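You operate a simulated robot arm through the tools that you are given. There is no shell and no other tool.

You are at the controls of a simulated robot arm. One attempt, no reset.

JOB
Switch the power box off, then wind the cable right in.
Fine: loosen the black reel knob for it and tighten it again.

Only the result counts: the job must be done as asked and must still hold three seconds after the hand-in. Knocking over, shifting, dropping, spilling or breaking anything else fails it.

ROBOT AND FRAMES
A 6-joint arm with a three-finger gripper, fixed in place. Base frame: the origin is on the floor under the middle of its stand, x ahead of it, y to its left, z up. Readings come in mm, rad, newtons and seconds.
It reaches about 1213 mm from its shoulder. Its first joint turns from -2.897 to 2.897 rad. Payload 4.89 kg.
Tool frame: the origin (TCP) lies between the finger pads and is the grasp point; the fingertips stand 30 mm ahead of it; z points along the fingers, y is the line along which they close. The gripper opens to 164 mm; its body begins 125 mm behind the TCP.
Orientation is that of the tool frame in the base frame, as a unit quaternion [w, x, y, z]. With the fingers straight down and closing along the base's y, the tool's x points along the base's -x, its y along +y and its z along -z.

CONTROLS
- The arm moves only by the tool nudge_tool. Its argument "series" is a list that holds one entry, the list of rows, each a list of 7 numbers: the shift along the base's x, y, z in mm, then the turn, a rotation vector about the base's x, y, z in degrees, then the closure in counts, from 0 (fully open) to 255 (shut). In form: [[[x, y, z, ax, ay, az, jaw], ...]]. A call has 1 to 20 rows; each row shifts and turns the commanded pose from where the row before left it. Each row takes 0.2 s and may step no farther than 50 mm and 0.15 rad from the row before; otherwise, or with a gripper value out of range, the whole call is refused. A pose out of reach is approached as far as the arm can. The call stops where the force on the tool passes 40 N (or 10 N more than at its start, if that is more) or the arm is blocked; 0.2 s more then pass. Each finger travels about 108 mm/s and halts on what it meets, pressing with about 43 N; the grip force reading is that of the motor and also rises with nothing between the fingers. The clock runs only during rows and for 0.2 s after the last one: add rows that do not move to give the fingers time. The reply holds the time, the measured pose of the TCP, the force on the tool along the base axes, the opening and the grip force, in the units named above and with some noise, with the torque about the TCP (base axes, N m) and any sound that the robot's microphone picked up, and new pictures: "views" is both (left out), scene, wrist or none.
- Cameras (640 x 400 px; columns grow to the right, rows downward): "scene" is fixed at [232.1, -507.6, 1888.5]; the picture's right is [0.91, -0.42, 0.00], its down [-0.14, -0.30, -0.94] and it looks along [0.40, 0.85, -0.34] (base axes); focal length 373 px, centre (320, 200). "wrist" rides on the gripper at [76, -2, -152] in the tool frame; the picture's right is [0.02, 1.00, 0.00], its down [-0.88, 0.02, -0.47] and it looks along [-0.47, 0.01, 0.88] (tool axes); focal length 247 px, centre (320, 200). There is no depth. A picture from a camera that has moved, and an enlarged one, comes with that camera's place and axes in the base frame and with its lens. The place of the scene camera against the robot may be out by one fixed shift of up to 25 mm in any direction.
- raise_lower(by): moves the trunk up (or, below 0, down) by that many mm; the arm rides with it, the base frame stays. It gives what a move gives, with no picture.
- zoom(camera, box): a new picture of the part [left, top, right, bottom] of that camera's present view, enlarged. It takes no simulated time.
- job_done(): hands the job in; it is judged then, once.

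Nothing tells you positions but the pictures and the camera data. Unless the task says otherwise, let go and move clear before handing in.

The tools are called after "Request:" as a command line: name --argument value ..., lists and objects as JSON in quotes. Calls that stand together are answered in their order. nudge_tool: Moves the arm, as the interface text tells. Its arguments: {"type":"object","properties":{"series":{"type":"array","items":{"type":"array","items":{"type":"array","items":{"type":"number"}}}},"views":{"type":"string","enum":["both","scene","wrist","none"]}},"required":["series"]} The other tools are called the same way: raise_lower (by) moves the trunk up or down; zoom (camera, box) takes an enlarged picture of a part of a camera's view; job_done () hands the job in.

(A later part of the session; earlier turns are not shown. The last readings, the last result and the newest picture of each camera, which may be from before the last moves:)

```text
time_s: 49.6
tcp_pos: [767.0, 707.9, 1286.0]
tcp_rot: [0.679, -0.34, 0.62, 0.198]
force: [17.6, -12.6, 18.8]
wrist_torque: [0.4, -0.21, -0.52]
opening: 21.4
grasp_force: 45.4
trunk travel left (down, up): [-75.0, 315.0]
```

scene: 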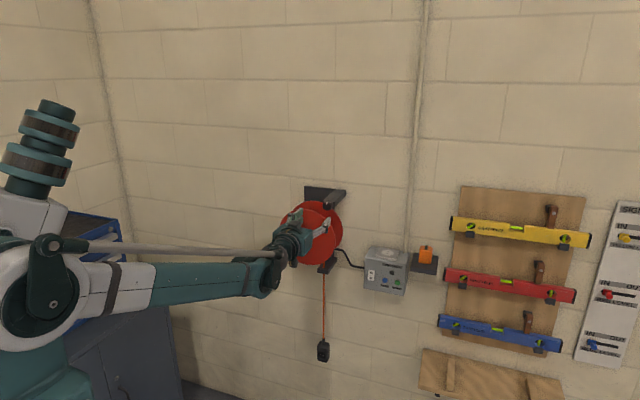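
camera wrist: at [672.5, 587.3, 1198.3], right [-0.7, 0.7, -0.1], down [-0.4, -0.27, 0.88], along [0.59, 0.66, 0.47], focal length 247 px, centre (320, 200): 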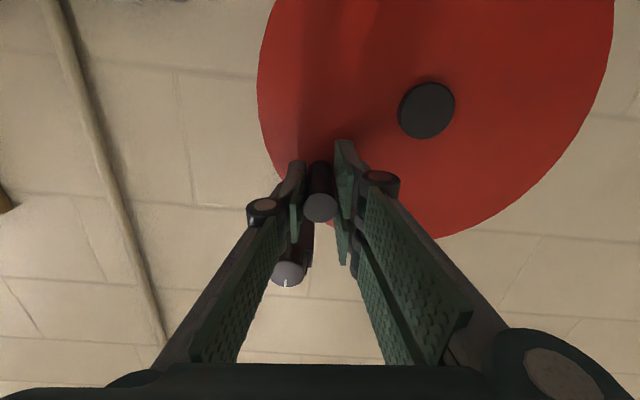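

Still about 28 N radially outward. I'll relieve a little more and carry on.

Request:
nudge_tool --series '[[[0.8, -0.8, 1.1, 0, 0, 0, 240], [-6.8, 6.8, 9.0, -5.657, -5.657, 0, 240]]]' --views "wrist"

Request:
zoom --camera "scene" --box '[290, 240, 360, 320]'

```text
time_s: 50.2
tcp_pos: [759.7, 715.9, 1294.1]
tcp_rot: [0.691, -0.384, 0.594, 0.151]
force: [0.5, -7.3, 3.0]
wrist_torque: [0.2, -0.06, 0.04]
opening: 21.1
grasp_force: 45.1
trunk travel left (down, up): [-75.0, 315.0]
camera wrist: at [673.2, 586.7, 1223.5], right [-0.66, 0.65, -0.37], down [-0.57, -0.11, 0.82], along [0.5, 0.75, 0.44], focal length 247 px, centre (320, 200)
```

wrist: 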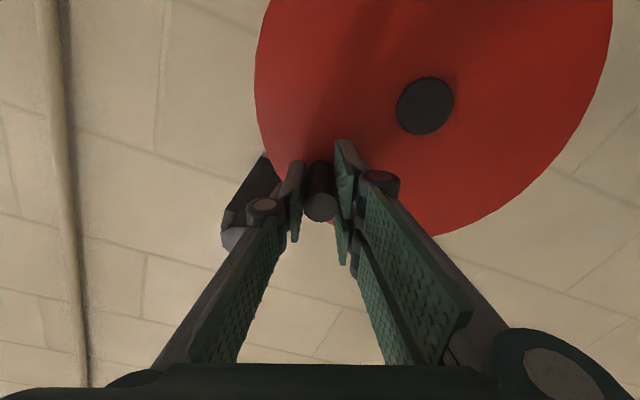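

```text
5.00 times, centred on (325, 280) of scene
camera zoom: at [232.1, -507.6, 1888.5], right [0.91, -0.42, 0.0], down [-0.14, -0.3, -0.94], along [0.4, 0.85, -0.34], focal length 1865 px, centre (295, -200)
```

zoom: 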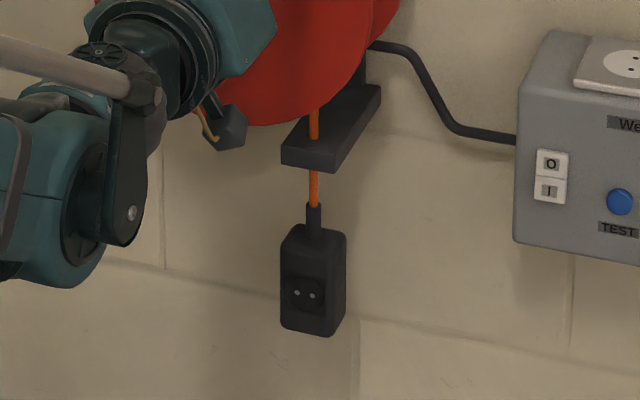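

Forces are back down to 8 N. The plug's strain relief is about 32 mm from the guide, and I'll keep winding in.

Request:
nudge_tool --series '[[[-7.6, 7.6, 6.8, -5.657, -5.657, 0, 240], [-8.2, 8.2, 5.2, -5.657, -5.657, 0, 240]]]' --views "none"

Request:
zoom --camera "scene" --box '[290, 240, 360, 320]'

```text
time_s: 50.8
tcp_pos: [744.7, 729.7, 1306.3]
tcp_rot: [0.706, -0.461, 0.535, 0.053]
force: [-11.7, -7.9, -15.4]
wrist_torque: [-0.1, 0.29, 0.3]
opening: 21.0
grasp_force: 45.0
trunk travel left (down, up): [-75.0, 315.0]
```

```text
5.00 times, centred on (325, 280) of scene
camera zoom: at [232.1, -507.6, 1888.5], right [0.91, -0.42, 0.0], down [-0.14, -0.3, -0.94], along [0.4, 0.85, -0.34], focal length 1865 px, centre (295, -200)
```

zoom: 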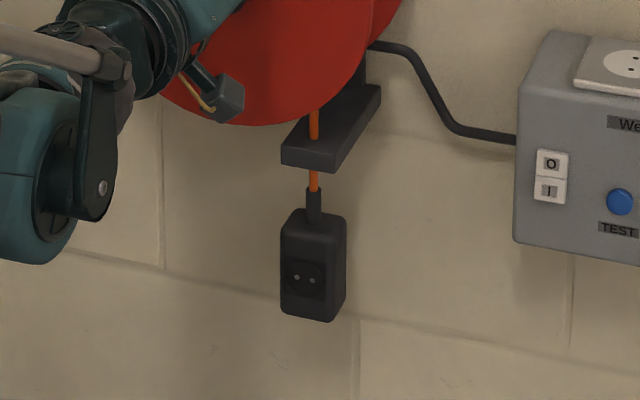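

A little relief inward, then two more steps.

Request:
nudge_tool --series '[[[-0.5, -0.2, -0.65, 0, 0, 0, 240], [-8.7, 8.7, 3.4, -5.657, -5.657, 0, 240], [-8.95, 8.95, 1.7, -5.657, -5.657, 0, 240]]]' --views "none"

Request:
zoom --camera "scene" --box '[290, 240, 360, 320]'

```text
time_s: 51.6
tcp_pos: [728.2, 746.5, 1311.7]
tcp_rot: [0.705, -0.532, 0.466, -0.047]
force: [7.4, -0.2, -0.2]
wrist_torque: [-0.06, -0.15, -0.47]
opening: 20.7
grasp_force: 44.9
trunk travel left (down, up): [-75.0, 315.0]
```

```text
5.00 times, centred on (325, 280) of scene
camera zoom: at [232.1, -507.6, 1888.5], right [0.91, -0.42, 0.0], down [-0.14, -0.3, -0.94], along [0.4, 0.85, -0.34], focal length 1865 px, centre (295, -200)
```

zoom: 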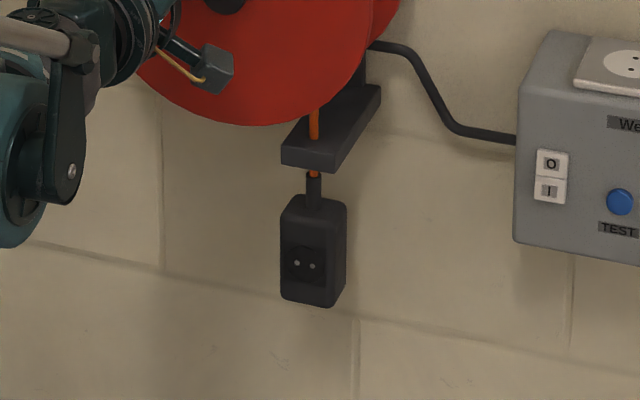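

The strain relief is almost at the guide and drag is only 5 N. I'll use finer 4° steps now and watch for it to come up against the guide.

Request:
nudge_tool --series '[[[-4.53, 4.53, 0.4, -2.83, -2.83, 0, 240], [-4.56, 4.56, 0, -2.83, -2.83, 0, 240]]]' --views "none"

Request:
zoom --camera "scene" --box '[290, 240, 360, 320]'

```text
time_s: 52.2
tcp_pos: [723.8, 751.4, 1312.4]
tcp_rot: [0.7, -0.561, 0.43, -0.097]
force: [32.1, -19.4, 11.2]
wrist_torque: [0.34, 0.05, -1.43]
opening: 20.9
grasp_force: 44.5
trunk travel left (down, up): [-75.0, 315.0]
```

```text
5.00 times, centred on (325, 280) of scene
camera zoom: at [232.1, -507.6, 1888.5], right [0.91, -0.42, 0.0], down [-0.14, -0.3, -0.94], along [0.4, 0.85, -0.34], focal length 1865 px, centre (295, -200)
```

zoom: 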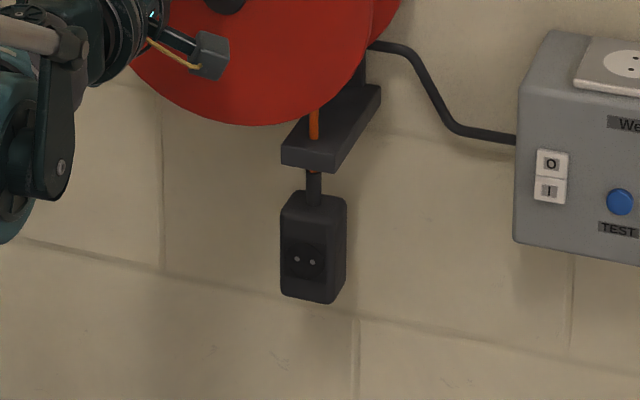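

The strain relief has come up against the guide: resistance jumped to 36 N and the peg stopped moving. The cable is fully in, so I'll relieve most of the push before releasing.

Request:
nudge_tool --series '[[[2.8, -2.8, 0, 2.0, 2.0, 0, 240], [0, 0, 0, 0, 0, 0, 240]]]' --views "none"

Request:
zoom --camera "scene" --box '[300, 250, 350, 310]'

```text
time_s: 52.8
tcp_pos: [723.9, 751.7, 1313.0]
tcp_rot: [0.703, -0.552, 0.442, -0.077]
force: [29.7, -17.6, 13.1]
wrist_torque: [0.24, -0.31, -1.11]
opening: 20.5
grasp_force: 45.3
trunk travel left (down, up): [-75.0, 315.0]
```

```text
6.67 times, centred on (325, 280) of scene
camera zoom: at [232.1, -507.6, 1888.5], right [0.91, -0.42, 0.0], down [-0.14, -0.3, -0.94], along [0.4, 0.85, -0.34], focal length 2487 px, centre (287, -333)
```

zoom: 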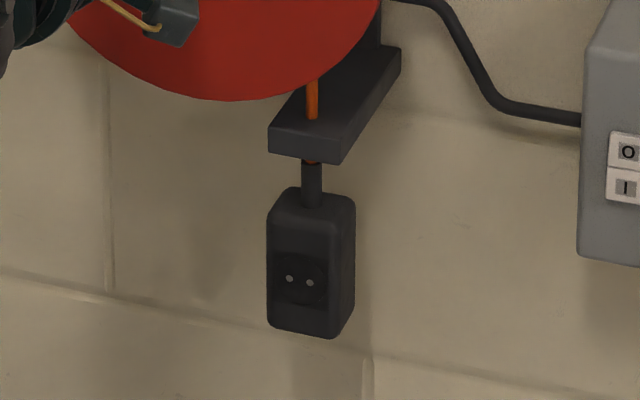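

The push hasn't eased much, and I can still see a sliver of orange under the guide. I'll check the wrist view before deciding whether this is really the end stop.

Request:
nudge_tool --series '[[[0, 0, 0, 0, 0, 0, 240]]]' --views "both"

Request:
zoom --camera "scene" --box '[260, 170, 360, 300]'

Request:
zoom --camera "wrist" --box '[200, 100, 440, 260]'

```text
time_s: 53.2
tcp_pos: [722.8, 751.7, 1311.9]
tcp_rot: [0.703, -0.552, 0.442, -0.078]
force: [30.5, -17.2, 14.2]
wrist_torque: [0.33, -0.26, -1.0]
opening: 20.7
grasp_force: 44.9
trunk travel left (down, up): [-75.0, 315.0]
camera wrist: at [662.1, 597.6, 1272.1], right [-0.37, 0.37, -0.86], down [-0.87, 0.2, 0.46], along [0.34, 0.91, 0.25], focal length 247 px, centre (320, 200)
```

scene: 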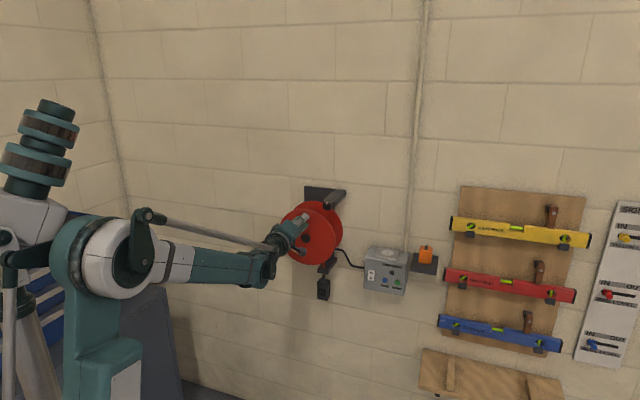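
wrist: 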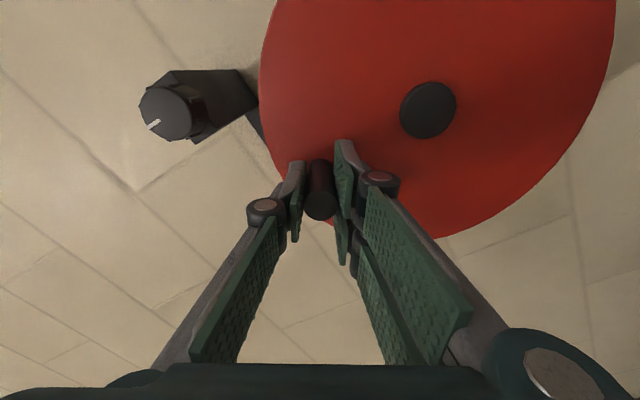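

```text
3.08 times, centred on (310, 235) of scene
camera zoom: at [232.1, -507.6, 1888.5], right [0.91, -0.42, 0.0], down [-0.14, -0.3, -0.94], along [0.4, 0.85, -0.34], focal length 1148 px, centre (351, 92)
```

zoom: 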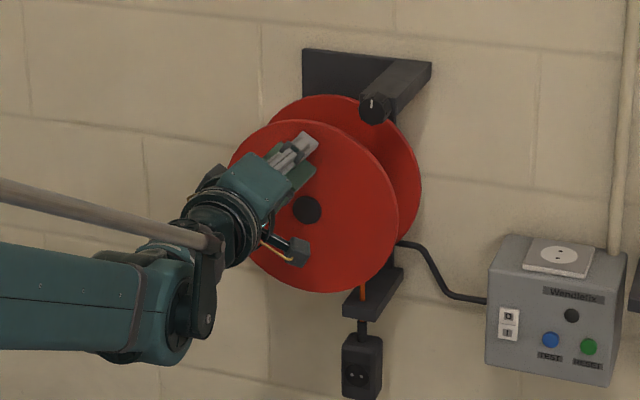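

```text
2.50 times, centred on (320, 180) of wrist
camera zoom: at [662.1, 597.6, 1272.1], right [-0.37, 0.37, -0.86], down [-0.87, 0.2, 0.46], along [0.34, 0.91, 0.25], focal length 617 px, centre (320, 250)
```

zoom: 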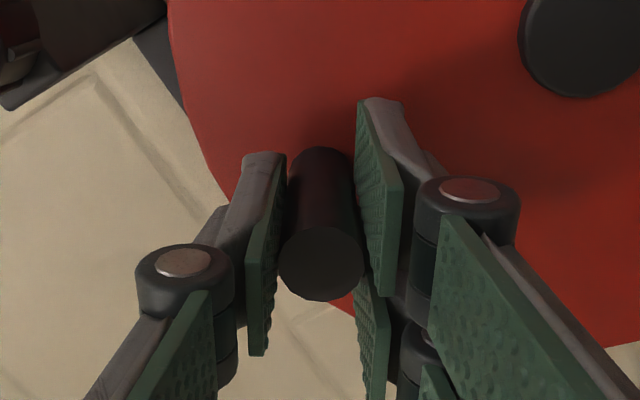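

Nothing is colliding. The reel simply stops here, which fits the plug being fully drawn in. I'll relieve the push properly and watch whether the peg moves back.

Request:
nudge_tool --series '[[[1.4, -1.4, -0.5, 0, 0, 0, 240], [0, 0, 0, 0, 0, 0, 240]]]' --views "none"

```text
time_s: 53.8
tcp_pos: [723.6, 751.2, 1311.1]
tcp_rot: [0.703, -0.552, 0.442, -0.077]
force: [29.2, -2.5, 27.5]
wrist_torque: [0.56, -0.57, -0.34]
opening: 20.6
grasp_force: 45.1
trunk travel left (down, up): [-75.0, 315.0]
```

Request:
nudge_tool --series '[[[1.42, -0.28, 1.0, 0, 0, 0, 240], [0, 0, 0, 0, 0, 0, 240]]]' --views "none"

Request:
zoom --camera "scene" --box '[300, 250, 350, 310]'

```text
time_s: 54.4
tcp_pos: [722.8, 751.3, 1312.3]
tcp_rot: [0.703, -0.553, 0.442, -0.075]
force: [4.7, -9.6, 3.3]
wrist_torque: [0.06, -0.04, 0.2]
opening: 20.9
grasp_force: 44.9
trunk travel left (down, up): [-75.0, 315.0]
```

```text
6.67 times, centred on (325, 280) of scene
camera zoom: at [232.1, -507.6, 1888.5], right [0.91, -0.42, 0.0], down [-0.14, -0.3, -0.94], along [0.4, 0.85, -0.34], focal length 2487 px, centre (287, -333)
```

zoom: 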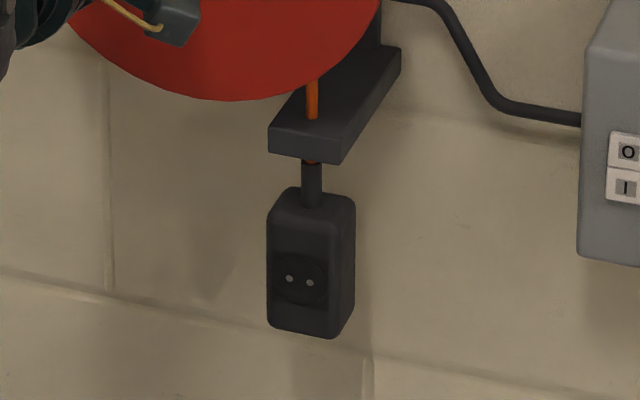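

The force is down to about 10 N and the plug is holding. I'll release the peg, back off, and look at the plug and guide more closely.

Request:
nudge_tool --series '[[[0, 0, 0, 0, 0, 0, 190], [0, 0, 0, 0, 0, 0, 130], [0, 0, 0, 0, 0, 0, 130], [-25, -25, 0, 0, 0, 0, 130], [-35, -35, 0, 0, 0, 0, 130], [-35, -35, 0, 0, 0, 0, 130], [0, 0, 0, 0, 0, 0, 130]]]' --views "both"

Request:
zoom --camera "scene" --box '[300, 250, 350, 310]'

```text
time_s: 56.0
tcp_pos: [628.2, 656.7, 1312.5]
tcp_rot: [0.703, -0.552, 0.441, -0.078]
force: [0.0, -0.2, -0.5]
wrist_torque: [0.01, 0.02, 0.0]
opening: 80.5
grasp_force: 0.0
trunk travel left (down, up): [-75.0, 315.0]
camera wrist: at [566.2, 502.4, 1272.4], right [-0.37, 0.36, -0.86], down [-0.87, 0.2, 0.45], along [0.34, 0.91, 0.24], focal length 247 px, centre (320, 200)
```

scene: 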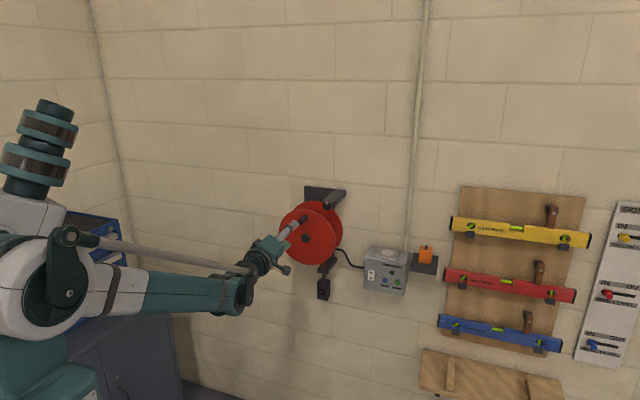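
wrist: 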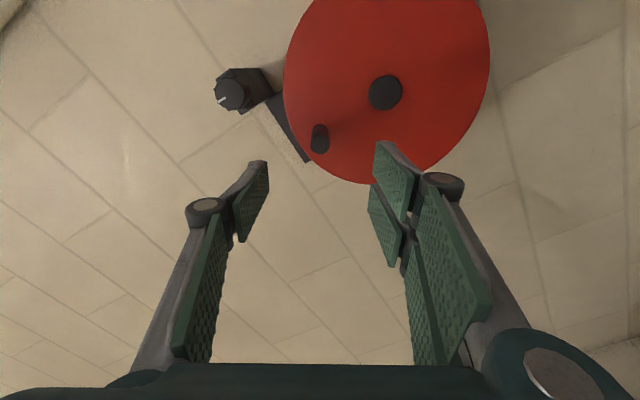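

```text
6.67 times, centred on (325, 280) of scene
camera zoom: at [232.1, -507.6, 1888.5], right [0.91, -0.42, 0.0], down [-0.14, -0.3, -0.94], along [0.4, 0.85, -0.34], focal length 2487 px, centre (287, -333)
```

zoom: 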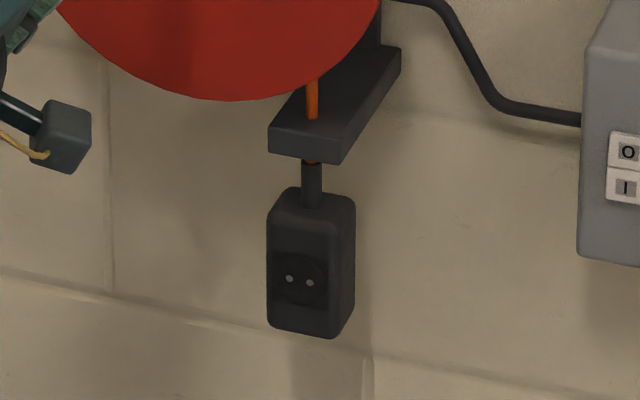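

The reel holds with the peg released. I'll drop lower so the wrist camera can see the gap between plug and guide from the side.

Request:
nudge_tool --series '[[[8.5, -8.5, -38, 0, 0, 0, 130], [8.5, -8.5, -38, 0, 0, 0, 130], [8.5, -8.5, -38, 0, 0, 0, 130], [8.5, -8.5, -38, 0, 0, 0, 130], [8.5, -8.5, -38, 0, 0, 0, 130], [0, 0, 0, 0, 0, 0, 130]]]' --views "wrist"

```text
time_s: 57.4
tcp_pos: [672.4, 614.8, 1123.6]
tcp_rot: [0.703, -0.552, 0.441, -0.078]
force: [0.0, -0.4, 0.4]
wrist_torque: [-0.01, 0.02, -0.05]
opening: 80.2
grasp_force: 0.0
trunk travel left (down, up): [-75.0, 315.0]
camera wrist: at [609.7, 460.3, 1082.7], right [-0.37, 0.36, -0.86], down [-0.87, 0.2, 0.46], along [0.34, 0.91, 0.24], focal length 247 px, centre (320, 200)
```

wrist: 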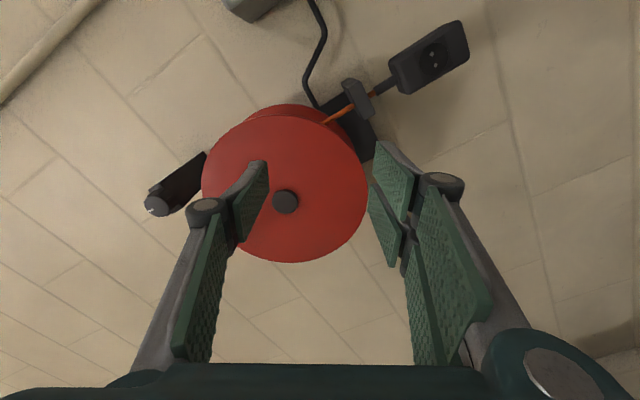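

Request:
zoom --camera "wrist" --box '[330, 20, 480, 140]'

```text
3.33 times, centred on (405, 80) of wrist
camera zoom: at [609.7, 460.3, 1082.7], right [-0.37, 0.36, -0.86], down [-0.87, 0.2, 0.46], along [0.34, 0.91, 0.24], focal length 823 px, centre (37, 600)
```

zoom: 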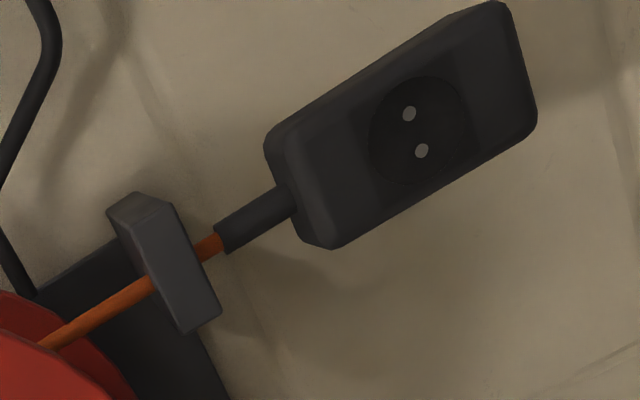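

I can see about 10 mm of cable between the strain relief and the guide. The stop felt hard, but I'd like to verify it. I'll push the peg leftward with closed fingers and see whether the reel winds any further.

Request:
nudge_tool --series '[[[-1.6, 1.6, 26.7, 5.76, 5.76, 0, 180], [-1.6, 1.6, 26.7, 5.76, 5.76, 0, 220], [-1.6, 1.6, 26.7, 5.76, 5.76, 0, 255], [-1.6, 1.6, 26.7, 5.76, 5.76, 0, 255], [-1.6, 1.6, 26.7, 5.76, 5.76, 0, 255], [-1.6, 1.6, 26.7, 5.76, 5.76, 0, 255], [-1.6, 1.6, 26.7, 5.76, 5.76, 0, 255], [0, 0, 0, 0, 0, 0, 255]]]' --views "wrist"

Request:
zoom --camera "wrist" --box '[200, 60, 440, 260]'

```text
time_s: 59.2
tcp_pos: [660.8, 626.1, 1309.5]
tcp_rot: [0.654, -0.274, 0.652, 0.268]
force: [0.5, -0.6, 0.2]
wrist_torque: [0.03, -0.01, 0.0]
opening: 0.0
grasp_force: 43.1
trunk travel left (down, up): [-75.0, 315.0]
camera wrist: at [555.0, 515.9, 1232.7], right [-0.71, 0.71, -0.03], down [-0.35, -0.32, 0.88], along [0.61, 0.63, 0.47], focal length 247 px, centre (320, 200)
```

wrist: 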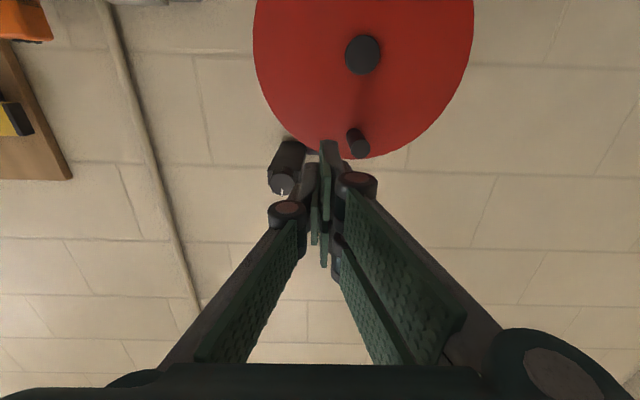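

```text
2.00 times, centred on (320, 160) of wrist
camera zoom: at [555.0, 515.9, 1232.7], right [-0.71, 0.71, -0.03], down [-0.35, -0.32, 0.88], along [0.61, 0.63, 0.47], focal length 494 px, centre (320, 280)
```

zoom: 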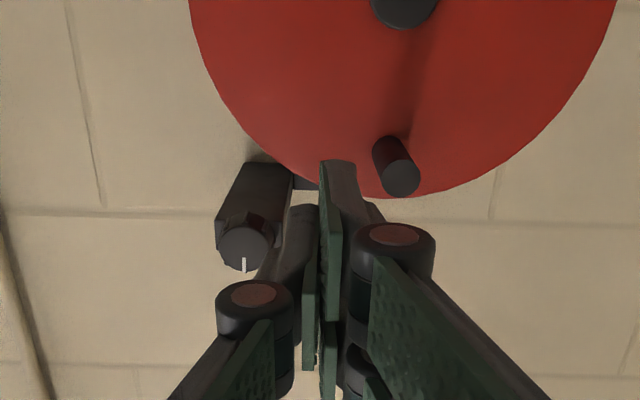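

The closed fingers are too tapered to push cleanly. I'll straddle and grip the peg again, then push left in very small steps.

Request:
nudge_tool --series '[[[-15.4, 15.4, 0.7, 0, 0, 0, 200], [-15.4, 15.4, 0.8, 0, 0, 0, 140], [0, 0, 0, 0, 0, 0, 140], [31.1, 31.1, 0, 0, 0, 0, 140], [31.1, 31.1, 0, 0, 0, 0, 140], [0, 0, 0, 0, 0, 0, 140]]]' --views "wrist"

```text
time_s: 60.6
tcp_pos: [692.3, 719.6, 1310.2]
tcp_rot: [0.655, -0.275, 0.651, 0.267]
force: [-0.9, 0.0, 0.5]
wrist_torque: [-0.04, 0.04, -0.01]
opening: 73.8
grasp_force: 0.1
trunk travel left (down, up): [-75.0, 315.0]
camera wrist: at [586.5, 609.7, 1233.3], right [-0.71, 0.71, -0.03], down [-0.36, -0.31, 0.88], along [0.61, 0.63, 0.47], focal length 247 px, centre (320, 200)
```

wrist: 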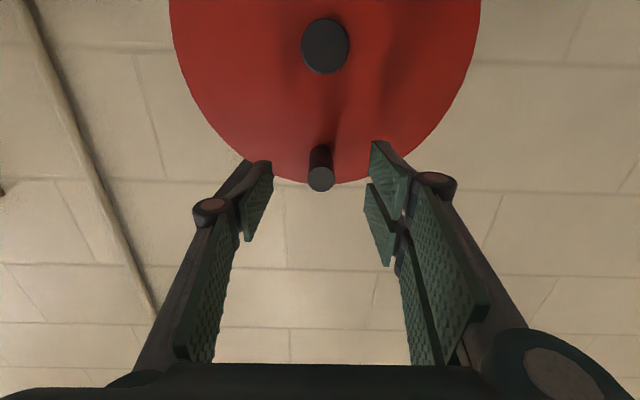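

The peg is centred. I'll go in, close, and push left a few millimetres.

Request:
nudge_tool --series '[[[15.6, 15.6, 0, 0, 0, 0, 140], [15.6, 15.6, 0, 0, 0, 0, 140], [0, 0, 0, 0, 0, 0, 190], [0, 0, 0, 0, 0, 0, 225], [0, 0, 0, 0, 0, 0, 245], [0, 0, 0, 0, 0, 0, 245]]]' --views "none"

Request:
nudge_tool --series '[[[-0.9, 0.9, 0, 0, 0, 0, 245], [-0.9, 0.9, 0, 0, 0, 0, 245], [-0.9, 0.9, 0, 0, 0, 0, 245]]]' --views "none"

Request:
zoom --camera "scene" --box '[300, 250, 350, 310]'

```text
time_s: 62.0
tcp_pos: [724.2, 750.8, 1310.0]
tcp_rot: [0.655, -0.274, 0.652, 0.267]
force: [6.2, 5.7, 4.2]
wrist_torque: [0.18, 0.05, 0.01]
opening: 20.8
grasp_force: 44.7
trunk travel left (down, up): [-75.0, 315.0]
```

```text
time_s: 62.8
tcp_pos: [723.1, 751.7, 1310.5]
tcp_rot: [0.655, -0.273, 0.652, 0.267]
force: [26.1, -2.0, 10.2]
wrist_torque: [0.29, -0.04, -0.68]
opening: 20.9
grasp_force: 44.8
trunk travel left (down, up): [-75.0, 315.0]
```

```text
6.67 times, centred on (325, 280) of scene
camera zoom: at [232.1, -507.6, 1888.5], right [0.91, -0.42, 0.0], down [-0.14, -0.3, -0.94], along [0.4, 0.85, -0.34], focal length 2487 px, centre (287, -333)
```

zoom: 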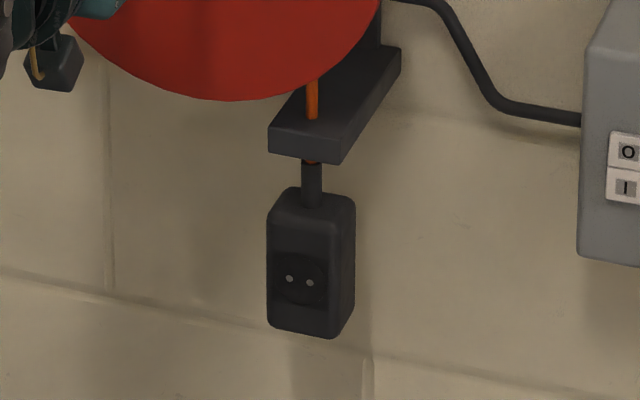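

Only about 1 mm of movement for about 20 N, which feels like a stop. I'll push slightly more to be certain.

Request:
nudge_tool --series '[[[-0.7, 0.7, 0, 0, 0, 0, 245], [-0.7, 0.7, 0, 0, 0, 0, 245]]]' --views "none"

Request:
zoom --camera "scene" --box '[300, 250, 350, 310]'

```text
time_s: 63.3
tcp_pos: [722.7, 751.3, 1310.4]
tcp_rot: [0.656, -0.272, 0.652, 0.266]
force: [13.9, -2.1, 3.2]
wrist_torque: [0.21, 0.2, 0.16]
opening: 20.7
grasp_force: 45.4
trunk travel left (down, up): [-75.0, 315.0]
stopped in row 2: the force on the tool passed its limit at 42 N (the readings are from after the stop); the commanded pose is now the measured one
```

```text
6.67 times, centred on (325, 280) of scene
camera zoom: at [232.1, -507.6, 1888.5], right [0.91, -0.42, 0.0], down [-0.14, -0.3, -0.94], along [0.4, 0.85, -0.34], focal length 2487 px, centre (287, -333)
```

zoom: 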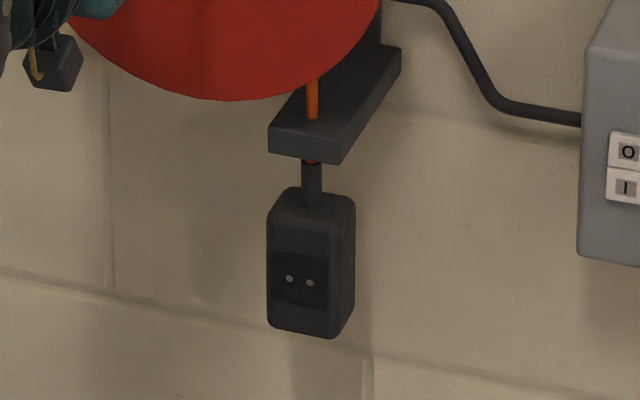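

42 N and no further movement, so this is the end stop and the cable is fully wound in. I'll release the peg and go back to the knob to tighten it.

Request:
nudge_tool --series '[[[0, 0, 0, 0, 0, 0, 190], [0, 0, 0, 0, 0, 0, 130], [0, 0, 0, 0, 0, 0, 120], [-20, -20, 0, 0, 0, 0, 115], [-35, -35, 0, 0, 0, 0, 110], [-15, -15, 0, 0, 0, 0, 110], [21.9, -21.9, 22, 0, 0, 0, 110], [21.9, -21.9, 22, 0, 0, 0, 110], [21.9, -21.9, 22, 0, 0, 0, 110], [0, 0, 0, 0, 0, 0, 110]]]' --views "both"

Request:
zoom --camera "wrist" --box '[220, 60, 420, 200]'

Request:
zoom --camera "scene" --box '[270, 180, 370, 310]'

```text
time_s: 65.5
tcp_pos: [717.5, 616.4, 1377.6]
tcp_rot: [0.655, -0.274, 0.652, 0.266]
force: [-0.4, 0.1, 0.4]
wrist_torque: [0.0, 0.01, -0.11]
opening: 93.1
grasp_force: 0.0
trunk travel left (down, up): [-75.0, 315.0]
camera wrist: at [610.6, 507.8, 1299.7], right [-0.7, 0.71, -0.03], down [-0.36, -0.31, 0.88], along [0.61, 0.63, 0.47], focal length 247 px, centre (320, 200)
```

scene: 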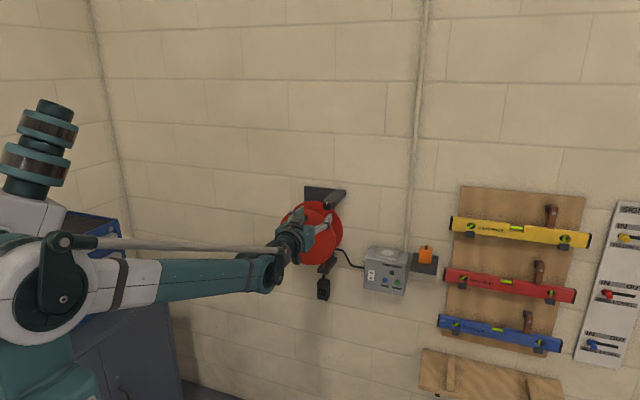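
wrist: 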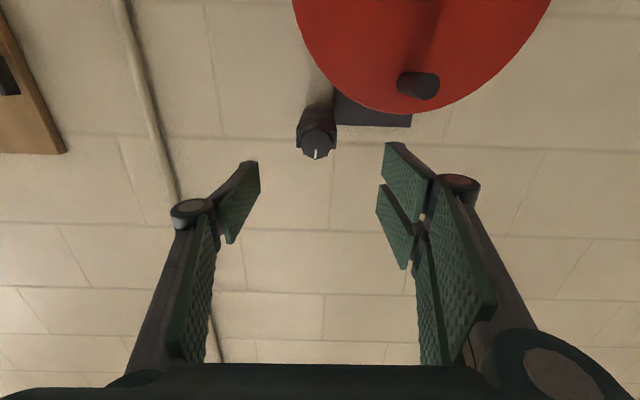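

```text
2.86 times, centred on (320, 130) of wrist
camera zoom: at [610.6, 507.8, 1299.7], right [-0.7, 0.71, -0.03], down [-0.36, -0.31, 0.88], along [0.61, 0.63, 0.47], focal length 706 px, centre (320, 400)
```

zoom: 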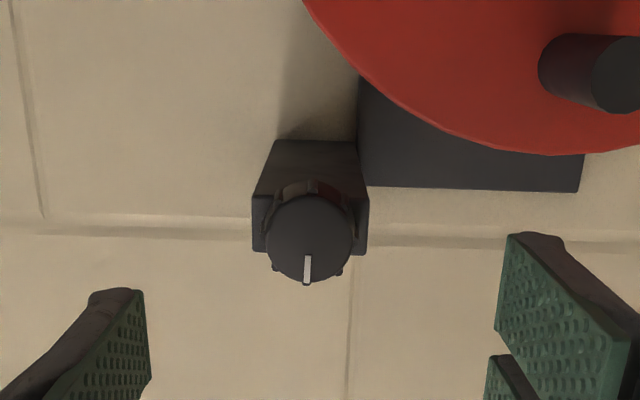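

```text
3.08 times, centred on (320, 245) of scene
camera zoom: at [232.1, -507.6, 1888.5], right [0.91, -0.42, 0.0], down [-0.14, -0.3, -0.94], along [0.4, 0.85, -0.34], focal length 1148 px, centre (320, 62)
```

zoom: 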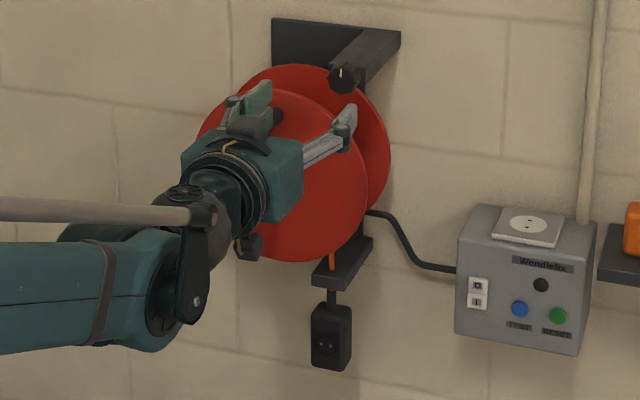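

The knob mark is still at 12 o'clock and the plug is up at the guide. The knob axis is at about u≈75, z≈1376. I'll move in and grip it.

Request:
nudge_tool --series '[[[25.97, 24.37, -0.53, 0, 0, 0, 110], [25.97, 24.37, -0.53, 0, 0, 0, 110], [25.97, 24.37, -0.53, 0, 0, 0, 110], [0, 0, 0, 0, 0, 0, 110], [0, 0, 0, 0, 0, 0, 160], [0, 0, 0, 0, 0, 0, 200], [0, 0, 0, 0, 0, 0, 235], [0, 0, 0, 0, 0, 0, 255]]]' --views "wrist"

Request:
zoom --camera "wrist" --box '[200, 100, 440, 260]'

```text
time_s: 67.3
tcp_pos: [794.7, 689.9, 1375.6]
tcp_rot: [0.655, -0.274, 0.652, 0.268]
force: [1.4, -0.5, -0.8]
wrist_torque: [0.02, 0.0, 0.0]
opening: 35.6
grasp_force: 45.5
trunk travel left (down, up): [-75.0, 315.0]
camera wrist: at [689.4, 580.0, 1298.7], right [-0.7, 0.71, -0.03], down [-0.36, -0.31, 0.88], along [0.61, 0.63, 0.47], focal length 247 px, centre (320, 200)
```

wrist: 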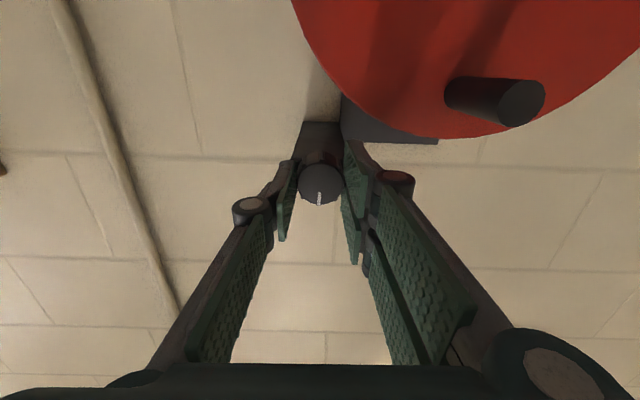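

```text
2.50 times, centred on (320, 180) of wrist
camera zoom: at [689.4, 580.0, 1298.7], right [-0.7, 0.71, -0.03], down [-0.36, -0.31, 0.88], along [0.61, 0.63, 0.47], focal length 617 px, centre (320, 250)
```

zoom: 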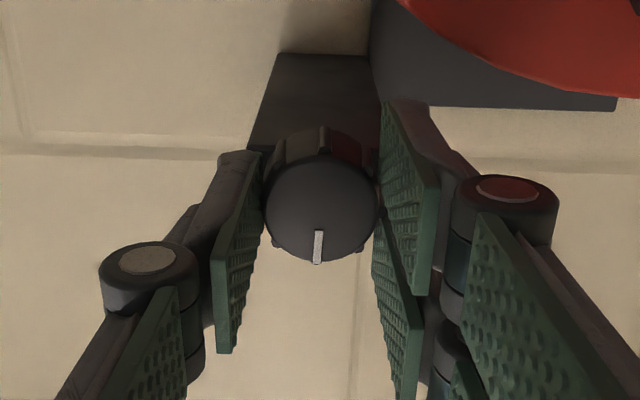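

A clean, force-free grip. I'll turn clockwise now, 24° at a time.

Request:
nudge_tool --series '[[[0, 0, 0, 5.657, 5.657, 0, 255], [0, 0, 0, 5.657, 5.657, 0, 255], [0, 0, 0, 5.657, 5.657, 0, 255]]]' --views "none"

```text
time_s: 68.1
tcp_pos: [795.6, 688.2, 1375.1]
tcp_rot: [0.585, -0.132, 0.695, 0.398]
force: [-1.9, -2.3, -2.5]
wrist_torque: [-0.01, 0.0, 0.01]
opening: 35.5
grasp_force: 45.1
trunk travel left (down, up): [-75.0, 315.0]
```

Request:
nudge_tool --series '[[[0, 0, 0, 5.657, 5.657, 0, 255], [0, 0, 0, 5.657, 5.657, 0, 255], [0, 0, 0, 5.657, 5.657, 0, 255]]]' --views "wrist"

Request:
zoom --camera "wrist" --box '[200, 100, 440, 260]'

```text
time_s: 68.9
tcp_pos: [795.3, 690.0, 1375.7]
tcp_rot: [0.489, 0.016, 0.707, 0.51]
force: [-5.3, -3.0, -3.7]
wrist_torque: [-0.07, 0.1, 0.02]
opening: 35.5
grasp_force: 45.2
trunk travel left (down, up): [-75.0, 315.0]
camera wrist: at [648.0, 621.4, 1322.9], right [-0.49, 0.49, 0.72], down [0.11, -0.78, 0.61], along [0.87, 0.38, 0.33], focal length 247 px, centre (320, 200)
```

wrist: 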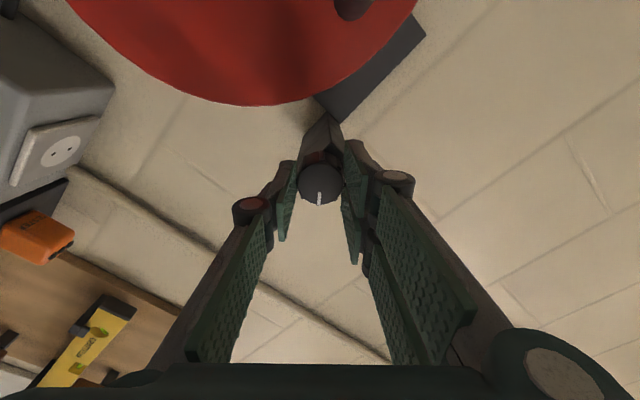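

```text
2.50 times, centred on (320, 180) of wrist
camera zoom: at [648.0, 621.4, 1322.9], right [-0.49, 0.49, 0.72], down [0.11, -0.78, 0.61], along [0.87, 0.38, 0.33], focal length 617 px, centre (320, 250)
```

zoom: 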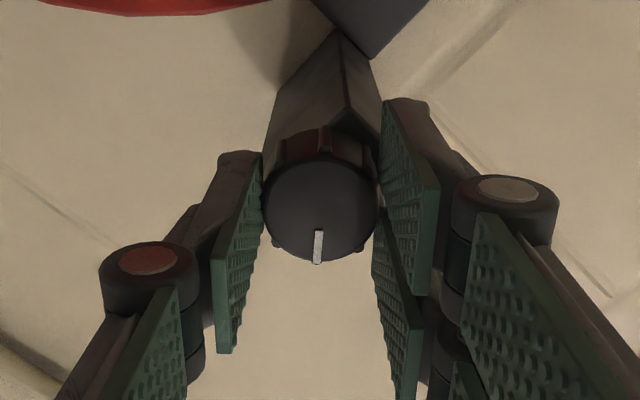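

The knob is turning with the gripper, about 48° so far. I'll continue.

Request:
nudge_tool --series '[[[0.1, 0, 0, 5.657, 5.657, 0, 255], [0.1, 0, 0, 5.657, 5.657, 0, 255], [0, 0, 0, 5.657, 5.657, 0, 255], [0, 0, 0, 5.657, 5.657, 0, 255]]]' --views "none"

Request:
nudge_tool --series '[[[0, 0, 0, 3.54, 3.54, 0, 255], [0, 0, 0, 0, 0, 0, 255]]]' --views "wrist"

Request:
zoom --camera "wrist" --box '[200, 100, 440, 260]'

```text
time_s: 69.9
tcp_pos: [793.0, 690.3, 1375.9]
tcp_rot: [0.329, 0.21, 0.676, 0.625]
force: [-0.1, 6.9, 14.6]
wrist_torque: [0.25, -0.27, 0.27]
opening: 35.9
grasp_force: 45.0
trunk travel left (down, up): [-75.0, 315.0]
```

```text
time_s: 70.5
tcp_pos: [794.3, 689.5, 1376.9]
tcp_rot: [0.302, 0.24, 0.666, 0.639]
force: [2.6, 10.8, 21.3]
wrist_torque: [0.36, -0.43, 0.32]
opening: 35.6
grasp_force: 45.3
trunk travel left (down, up): [-75.0, 315.0]
camera wrist: at [633.3, 636.1, 1367.5], right [-0.08, 0.09, 0.99], down [0.28, -0.95, 0.11], along [0.96, 0.29, 0.05], focal length 247 px, centre (320, 200)
```

wrist: 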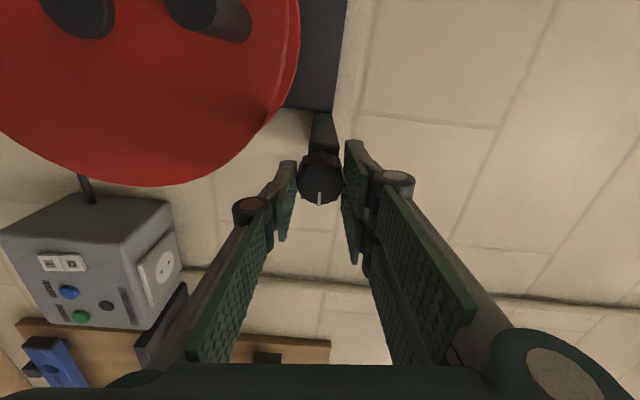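

```text
2.50 times, centred on (320, 180) of wrist
camera zoom: at [633.3, 636.1, 1367.5], right [-0.08, 0.09, 0.99], down [0.28, -0.95, 0.11], along [0.96, 0.29, 0.05], focal length 617 px, centre (320, 250)
```

zoom: 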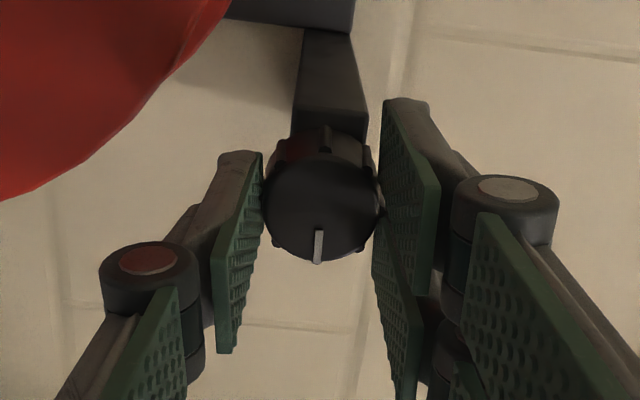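

About 85°, with the mark almost back at 3 o'clock. I'll relieve the vertical force and turn on until it tightens.

Request:
nudge_tool --series '[[[0.25, 0.3, 0.9, 0, 0, 0, 255], [0, 0, 0, 3.54, 3.54, 0, 255], [0, 0, 0, 0, 0, 0, 255]]]' --views "none"

Request:
nudge_tool --series '[[[0, 0, 0, 3.54, 3.54, 0, 255], [0, 0, 0, 0, 0, 0, 255]]]' --views "wrist"

Request:
zoom --camera "wrist" --box '[200, 100, 440, 260]'

```text
time_s: 71.3
tcp_pos: [794.9, 691.7, 1376.5]
tcp_rot: [0.274, 0.267, 0.655, 0.651]
force: [-13.4, -5.0, -6.4]
wrist_torque: [-0.12, 0.11, 0.16]
opening: 35.6
grasp_force: 44.8
trunk travel left (down, up): [-75.0, 315.0]
```

```text
time_s: 71.9
tcp_pos: [793.1, 690.9, 1377.2]
tcp_rot: [0.245, 0.296, 0.643, 0.662]
force: [-21.6, -10.6, -18.2]
wrist_torque: [-0.33, 0.35, 0.15]
opening: 35.6
grasp_force: 44.7
trunk travel left (down, up): [-75.0, 315.0]
camera wrist: at [633.0, 636.4, 1381.1], right [0.04, -0.04, 1.0], down [0.29, -0.96, -0.05], along [0.96, 0.29, -0.03], focal length 247 px, centre (320, 200)
```

wrist: 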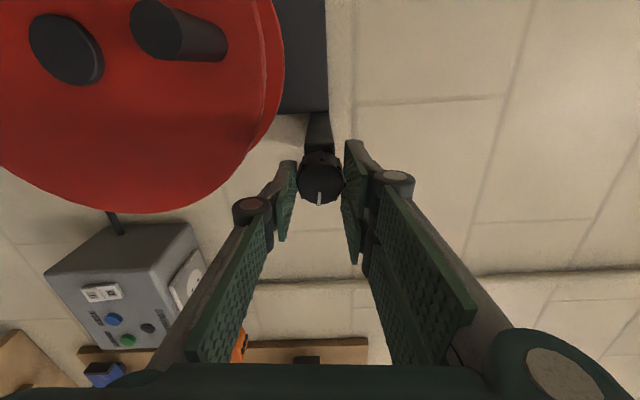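

```text
2.50 times, centred on (320, 180) of wrist
camera zoom: at [633.0, 636.4, 1381.1], right [0.04, -0.04, 1.0], down [0.29, -0.96, -0.05], along [0.96, 0.29, -0.03], focal length 617 px, centre (320, 250)
```

zoom: 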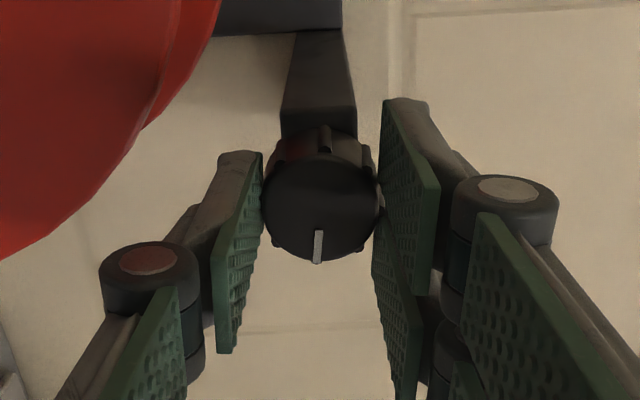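

The mark is back at 3 o'clock and slightly beyond. I'll relieve the side force and keep turning gently to find a real tight stop.

Request:
nudge_tool --series '[[[-0.9, -0.5, -0.8, 0, 0, 0, 255], [0, 0, 0, 3.54, 3.54, 0, 255], [0, 0, 0, 0, 0, 0, 255]]]' --views "none"

Request:
nudge_tool --series '[[[0, 0, 0, 3.54, 3.54, 0, 255], [0, 0, 0, 0, 0, 0, 255]]]' --views "wrist"

Request:
zoom --camera "wrist" --box '[200, 100, 440, 260]'

```text
time_s: 72.7
tcp_pos: [796.0, 689.5, 1376.9]
tcp_rot: [0.216, 0.324, 0.63, 0.672]
force: [8.1, 13.3, 18.4]
wrist_torque: [-0.05, -0.66, 0.01]
opening: 35.6
grasp_force: 44.4
trunk travel left (down, up): [-75.0, 315.0]
```

```text
time_s: 73.3
tcp_pos: [795.8, 690.0, 1376.2]
tcp_rot: [0.187, 0.351, 0.615, 0.681]
force: [13.4, 10.3, 27.6]
wrist_torque: [0.04, -0.84, -0.09]
opening: 35.4
grasp_force: 45.3
trunk travel left (down, up): [-75.0, 315.0]
camera wrist: at [634.6, 633.9, 1394.1], right [0.16, -0.16, 0.97], down [0.27, -0.94, -0.2], along [0.95, 0.3, -0.11], focal length 247 px, centre (320, 200)
```

wrist: 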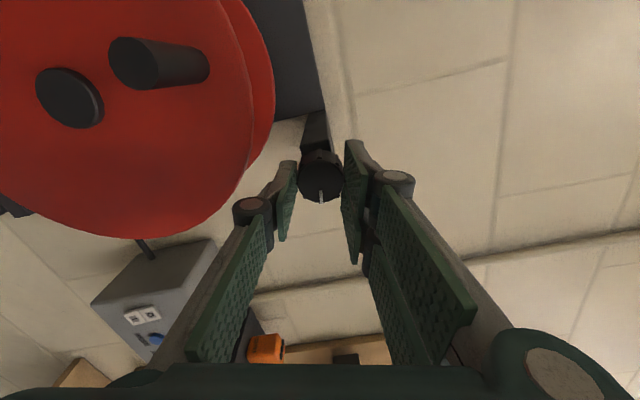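

```text
2.50 times, centred on (320, 180) of wrist
camera zoom: at [634.6, 633.9, 1394.1], right [0.16, -0.16, 0.97], down [0.27, -0.94, -0.2], along [0.95, 0.3, -0.11], focal length 617 px, centre (320, 250)
```

zoom: 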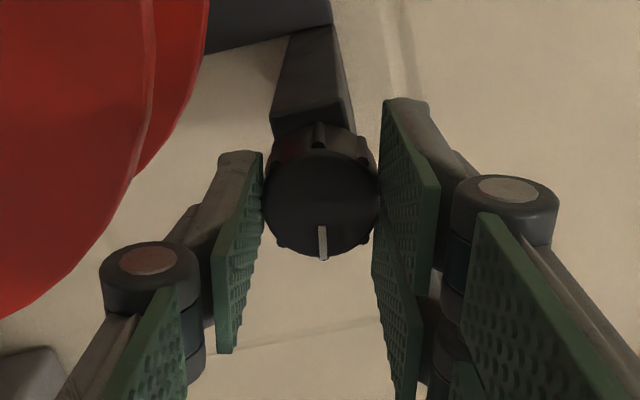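

Torque has risen to about 0.57 N·m and the mark has begun to lag the gripper, so the knob is tight at its stop. I'll take off the side force, release, and back away.

Request:
nudge_tool --series '[[[0.5, 0.4, 0.9, 0, 0, 0, 255], [0, 0, 0, 0, 0, 0, 200], [0, 0, 0, 0, 0, 0, 130], [0, 0, 0, 0, 0, 0, 110], [0, 0, 0, 0, 0, 0, 110], [-17.5, -17.5, 0, 0, 0, 0, 110], [-35, -35, 0, 0, 0, 0, 110], [-35, -35, 0, 0, 0, 0, 110], [0, 0, 0, 0, 0, 0, 110]]]' --views "both"

Request:
zoom --camera "wrist" --box '[220, 60, 420, 200]'

Request:
zoom --camera "scene" --box '[270, 180, 370, 310]'

```text
time_s: 75.3
tcp_pos: [707.1, 602.2, 1376.2]
tcp_rot: [0.186, 0.351, 0.615, 0.681]
force: [-0.4, 0.6, -1.0]
wrist_torque: [0.01, -0.02, -0.01]
opening: 93.3
grasp_force: 0.2
trunk travel left (down, up): [-75.0, 315.0]
camera wrist: at [546.4, 546.8, 1394.1], right [0.16, -0.16, 0.97], down [0.27, -0.94, -0.2], along [0.95, 0.3, -0.11], focal length 247 px, centre (320, 200)
```

scene: 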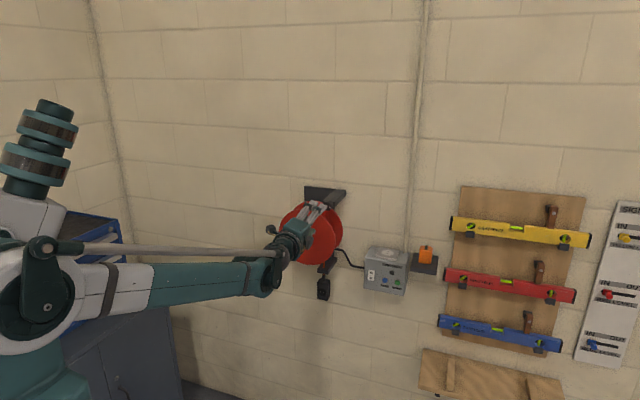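
wrist: 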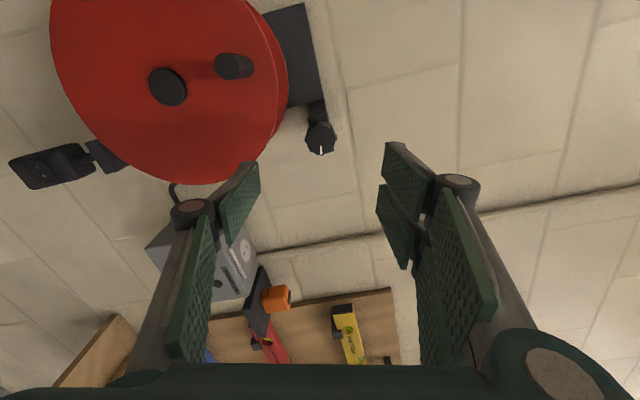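

```text
2.86 times, centred on (320, 130) of wrist
camera zoom: at [546.4, 546.8, 1394.1], right [0.16, -0.16, 0.97], down [0.27, -0.94, -0.2], along [0.95, 0.3, -0.11], focal length 706 px, centre (320, 400)
```

zoom: 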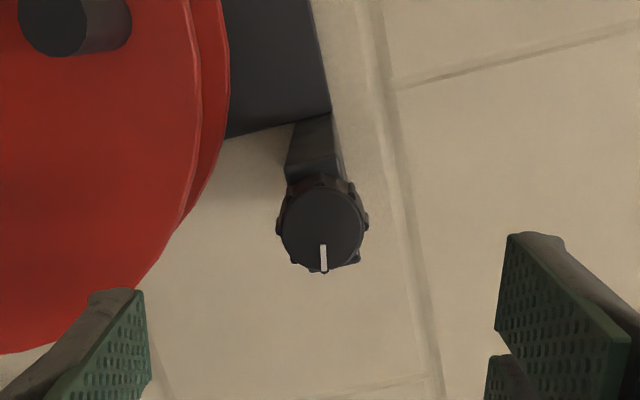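

```text
3.08 times, centred on (320, 245) of scene
camera zoom: at [232.1, -507.6, 1888.5], right [0.91, -0.42, 0.0], down [-0.14, -0.3, -0.94], along [0.4, 0.85, -0.34], focal length 1148 px, centre (320, 62)
```

zoom: 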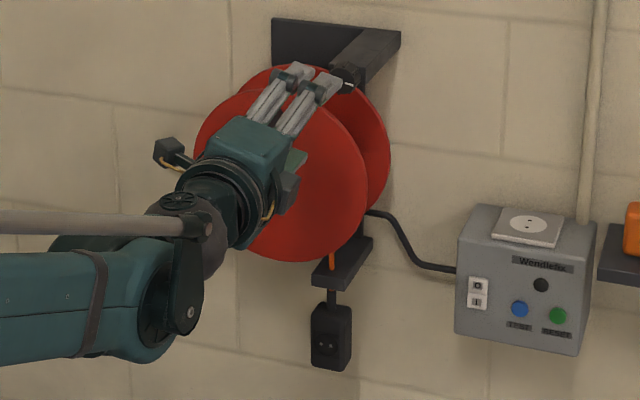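

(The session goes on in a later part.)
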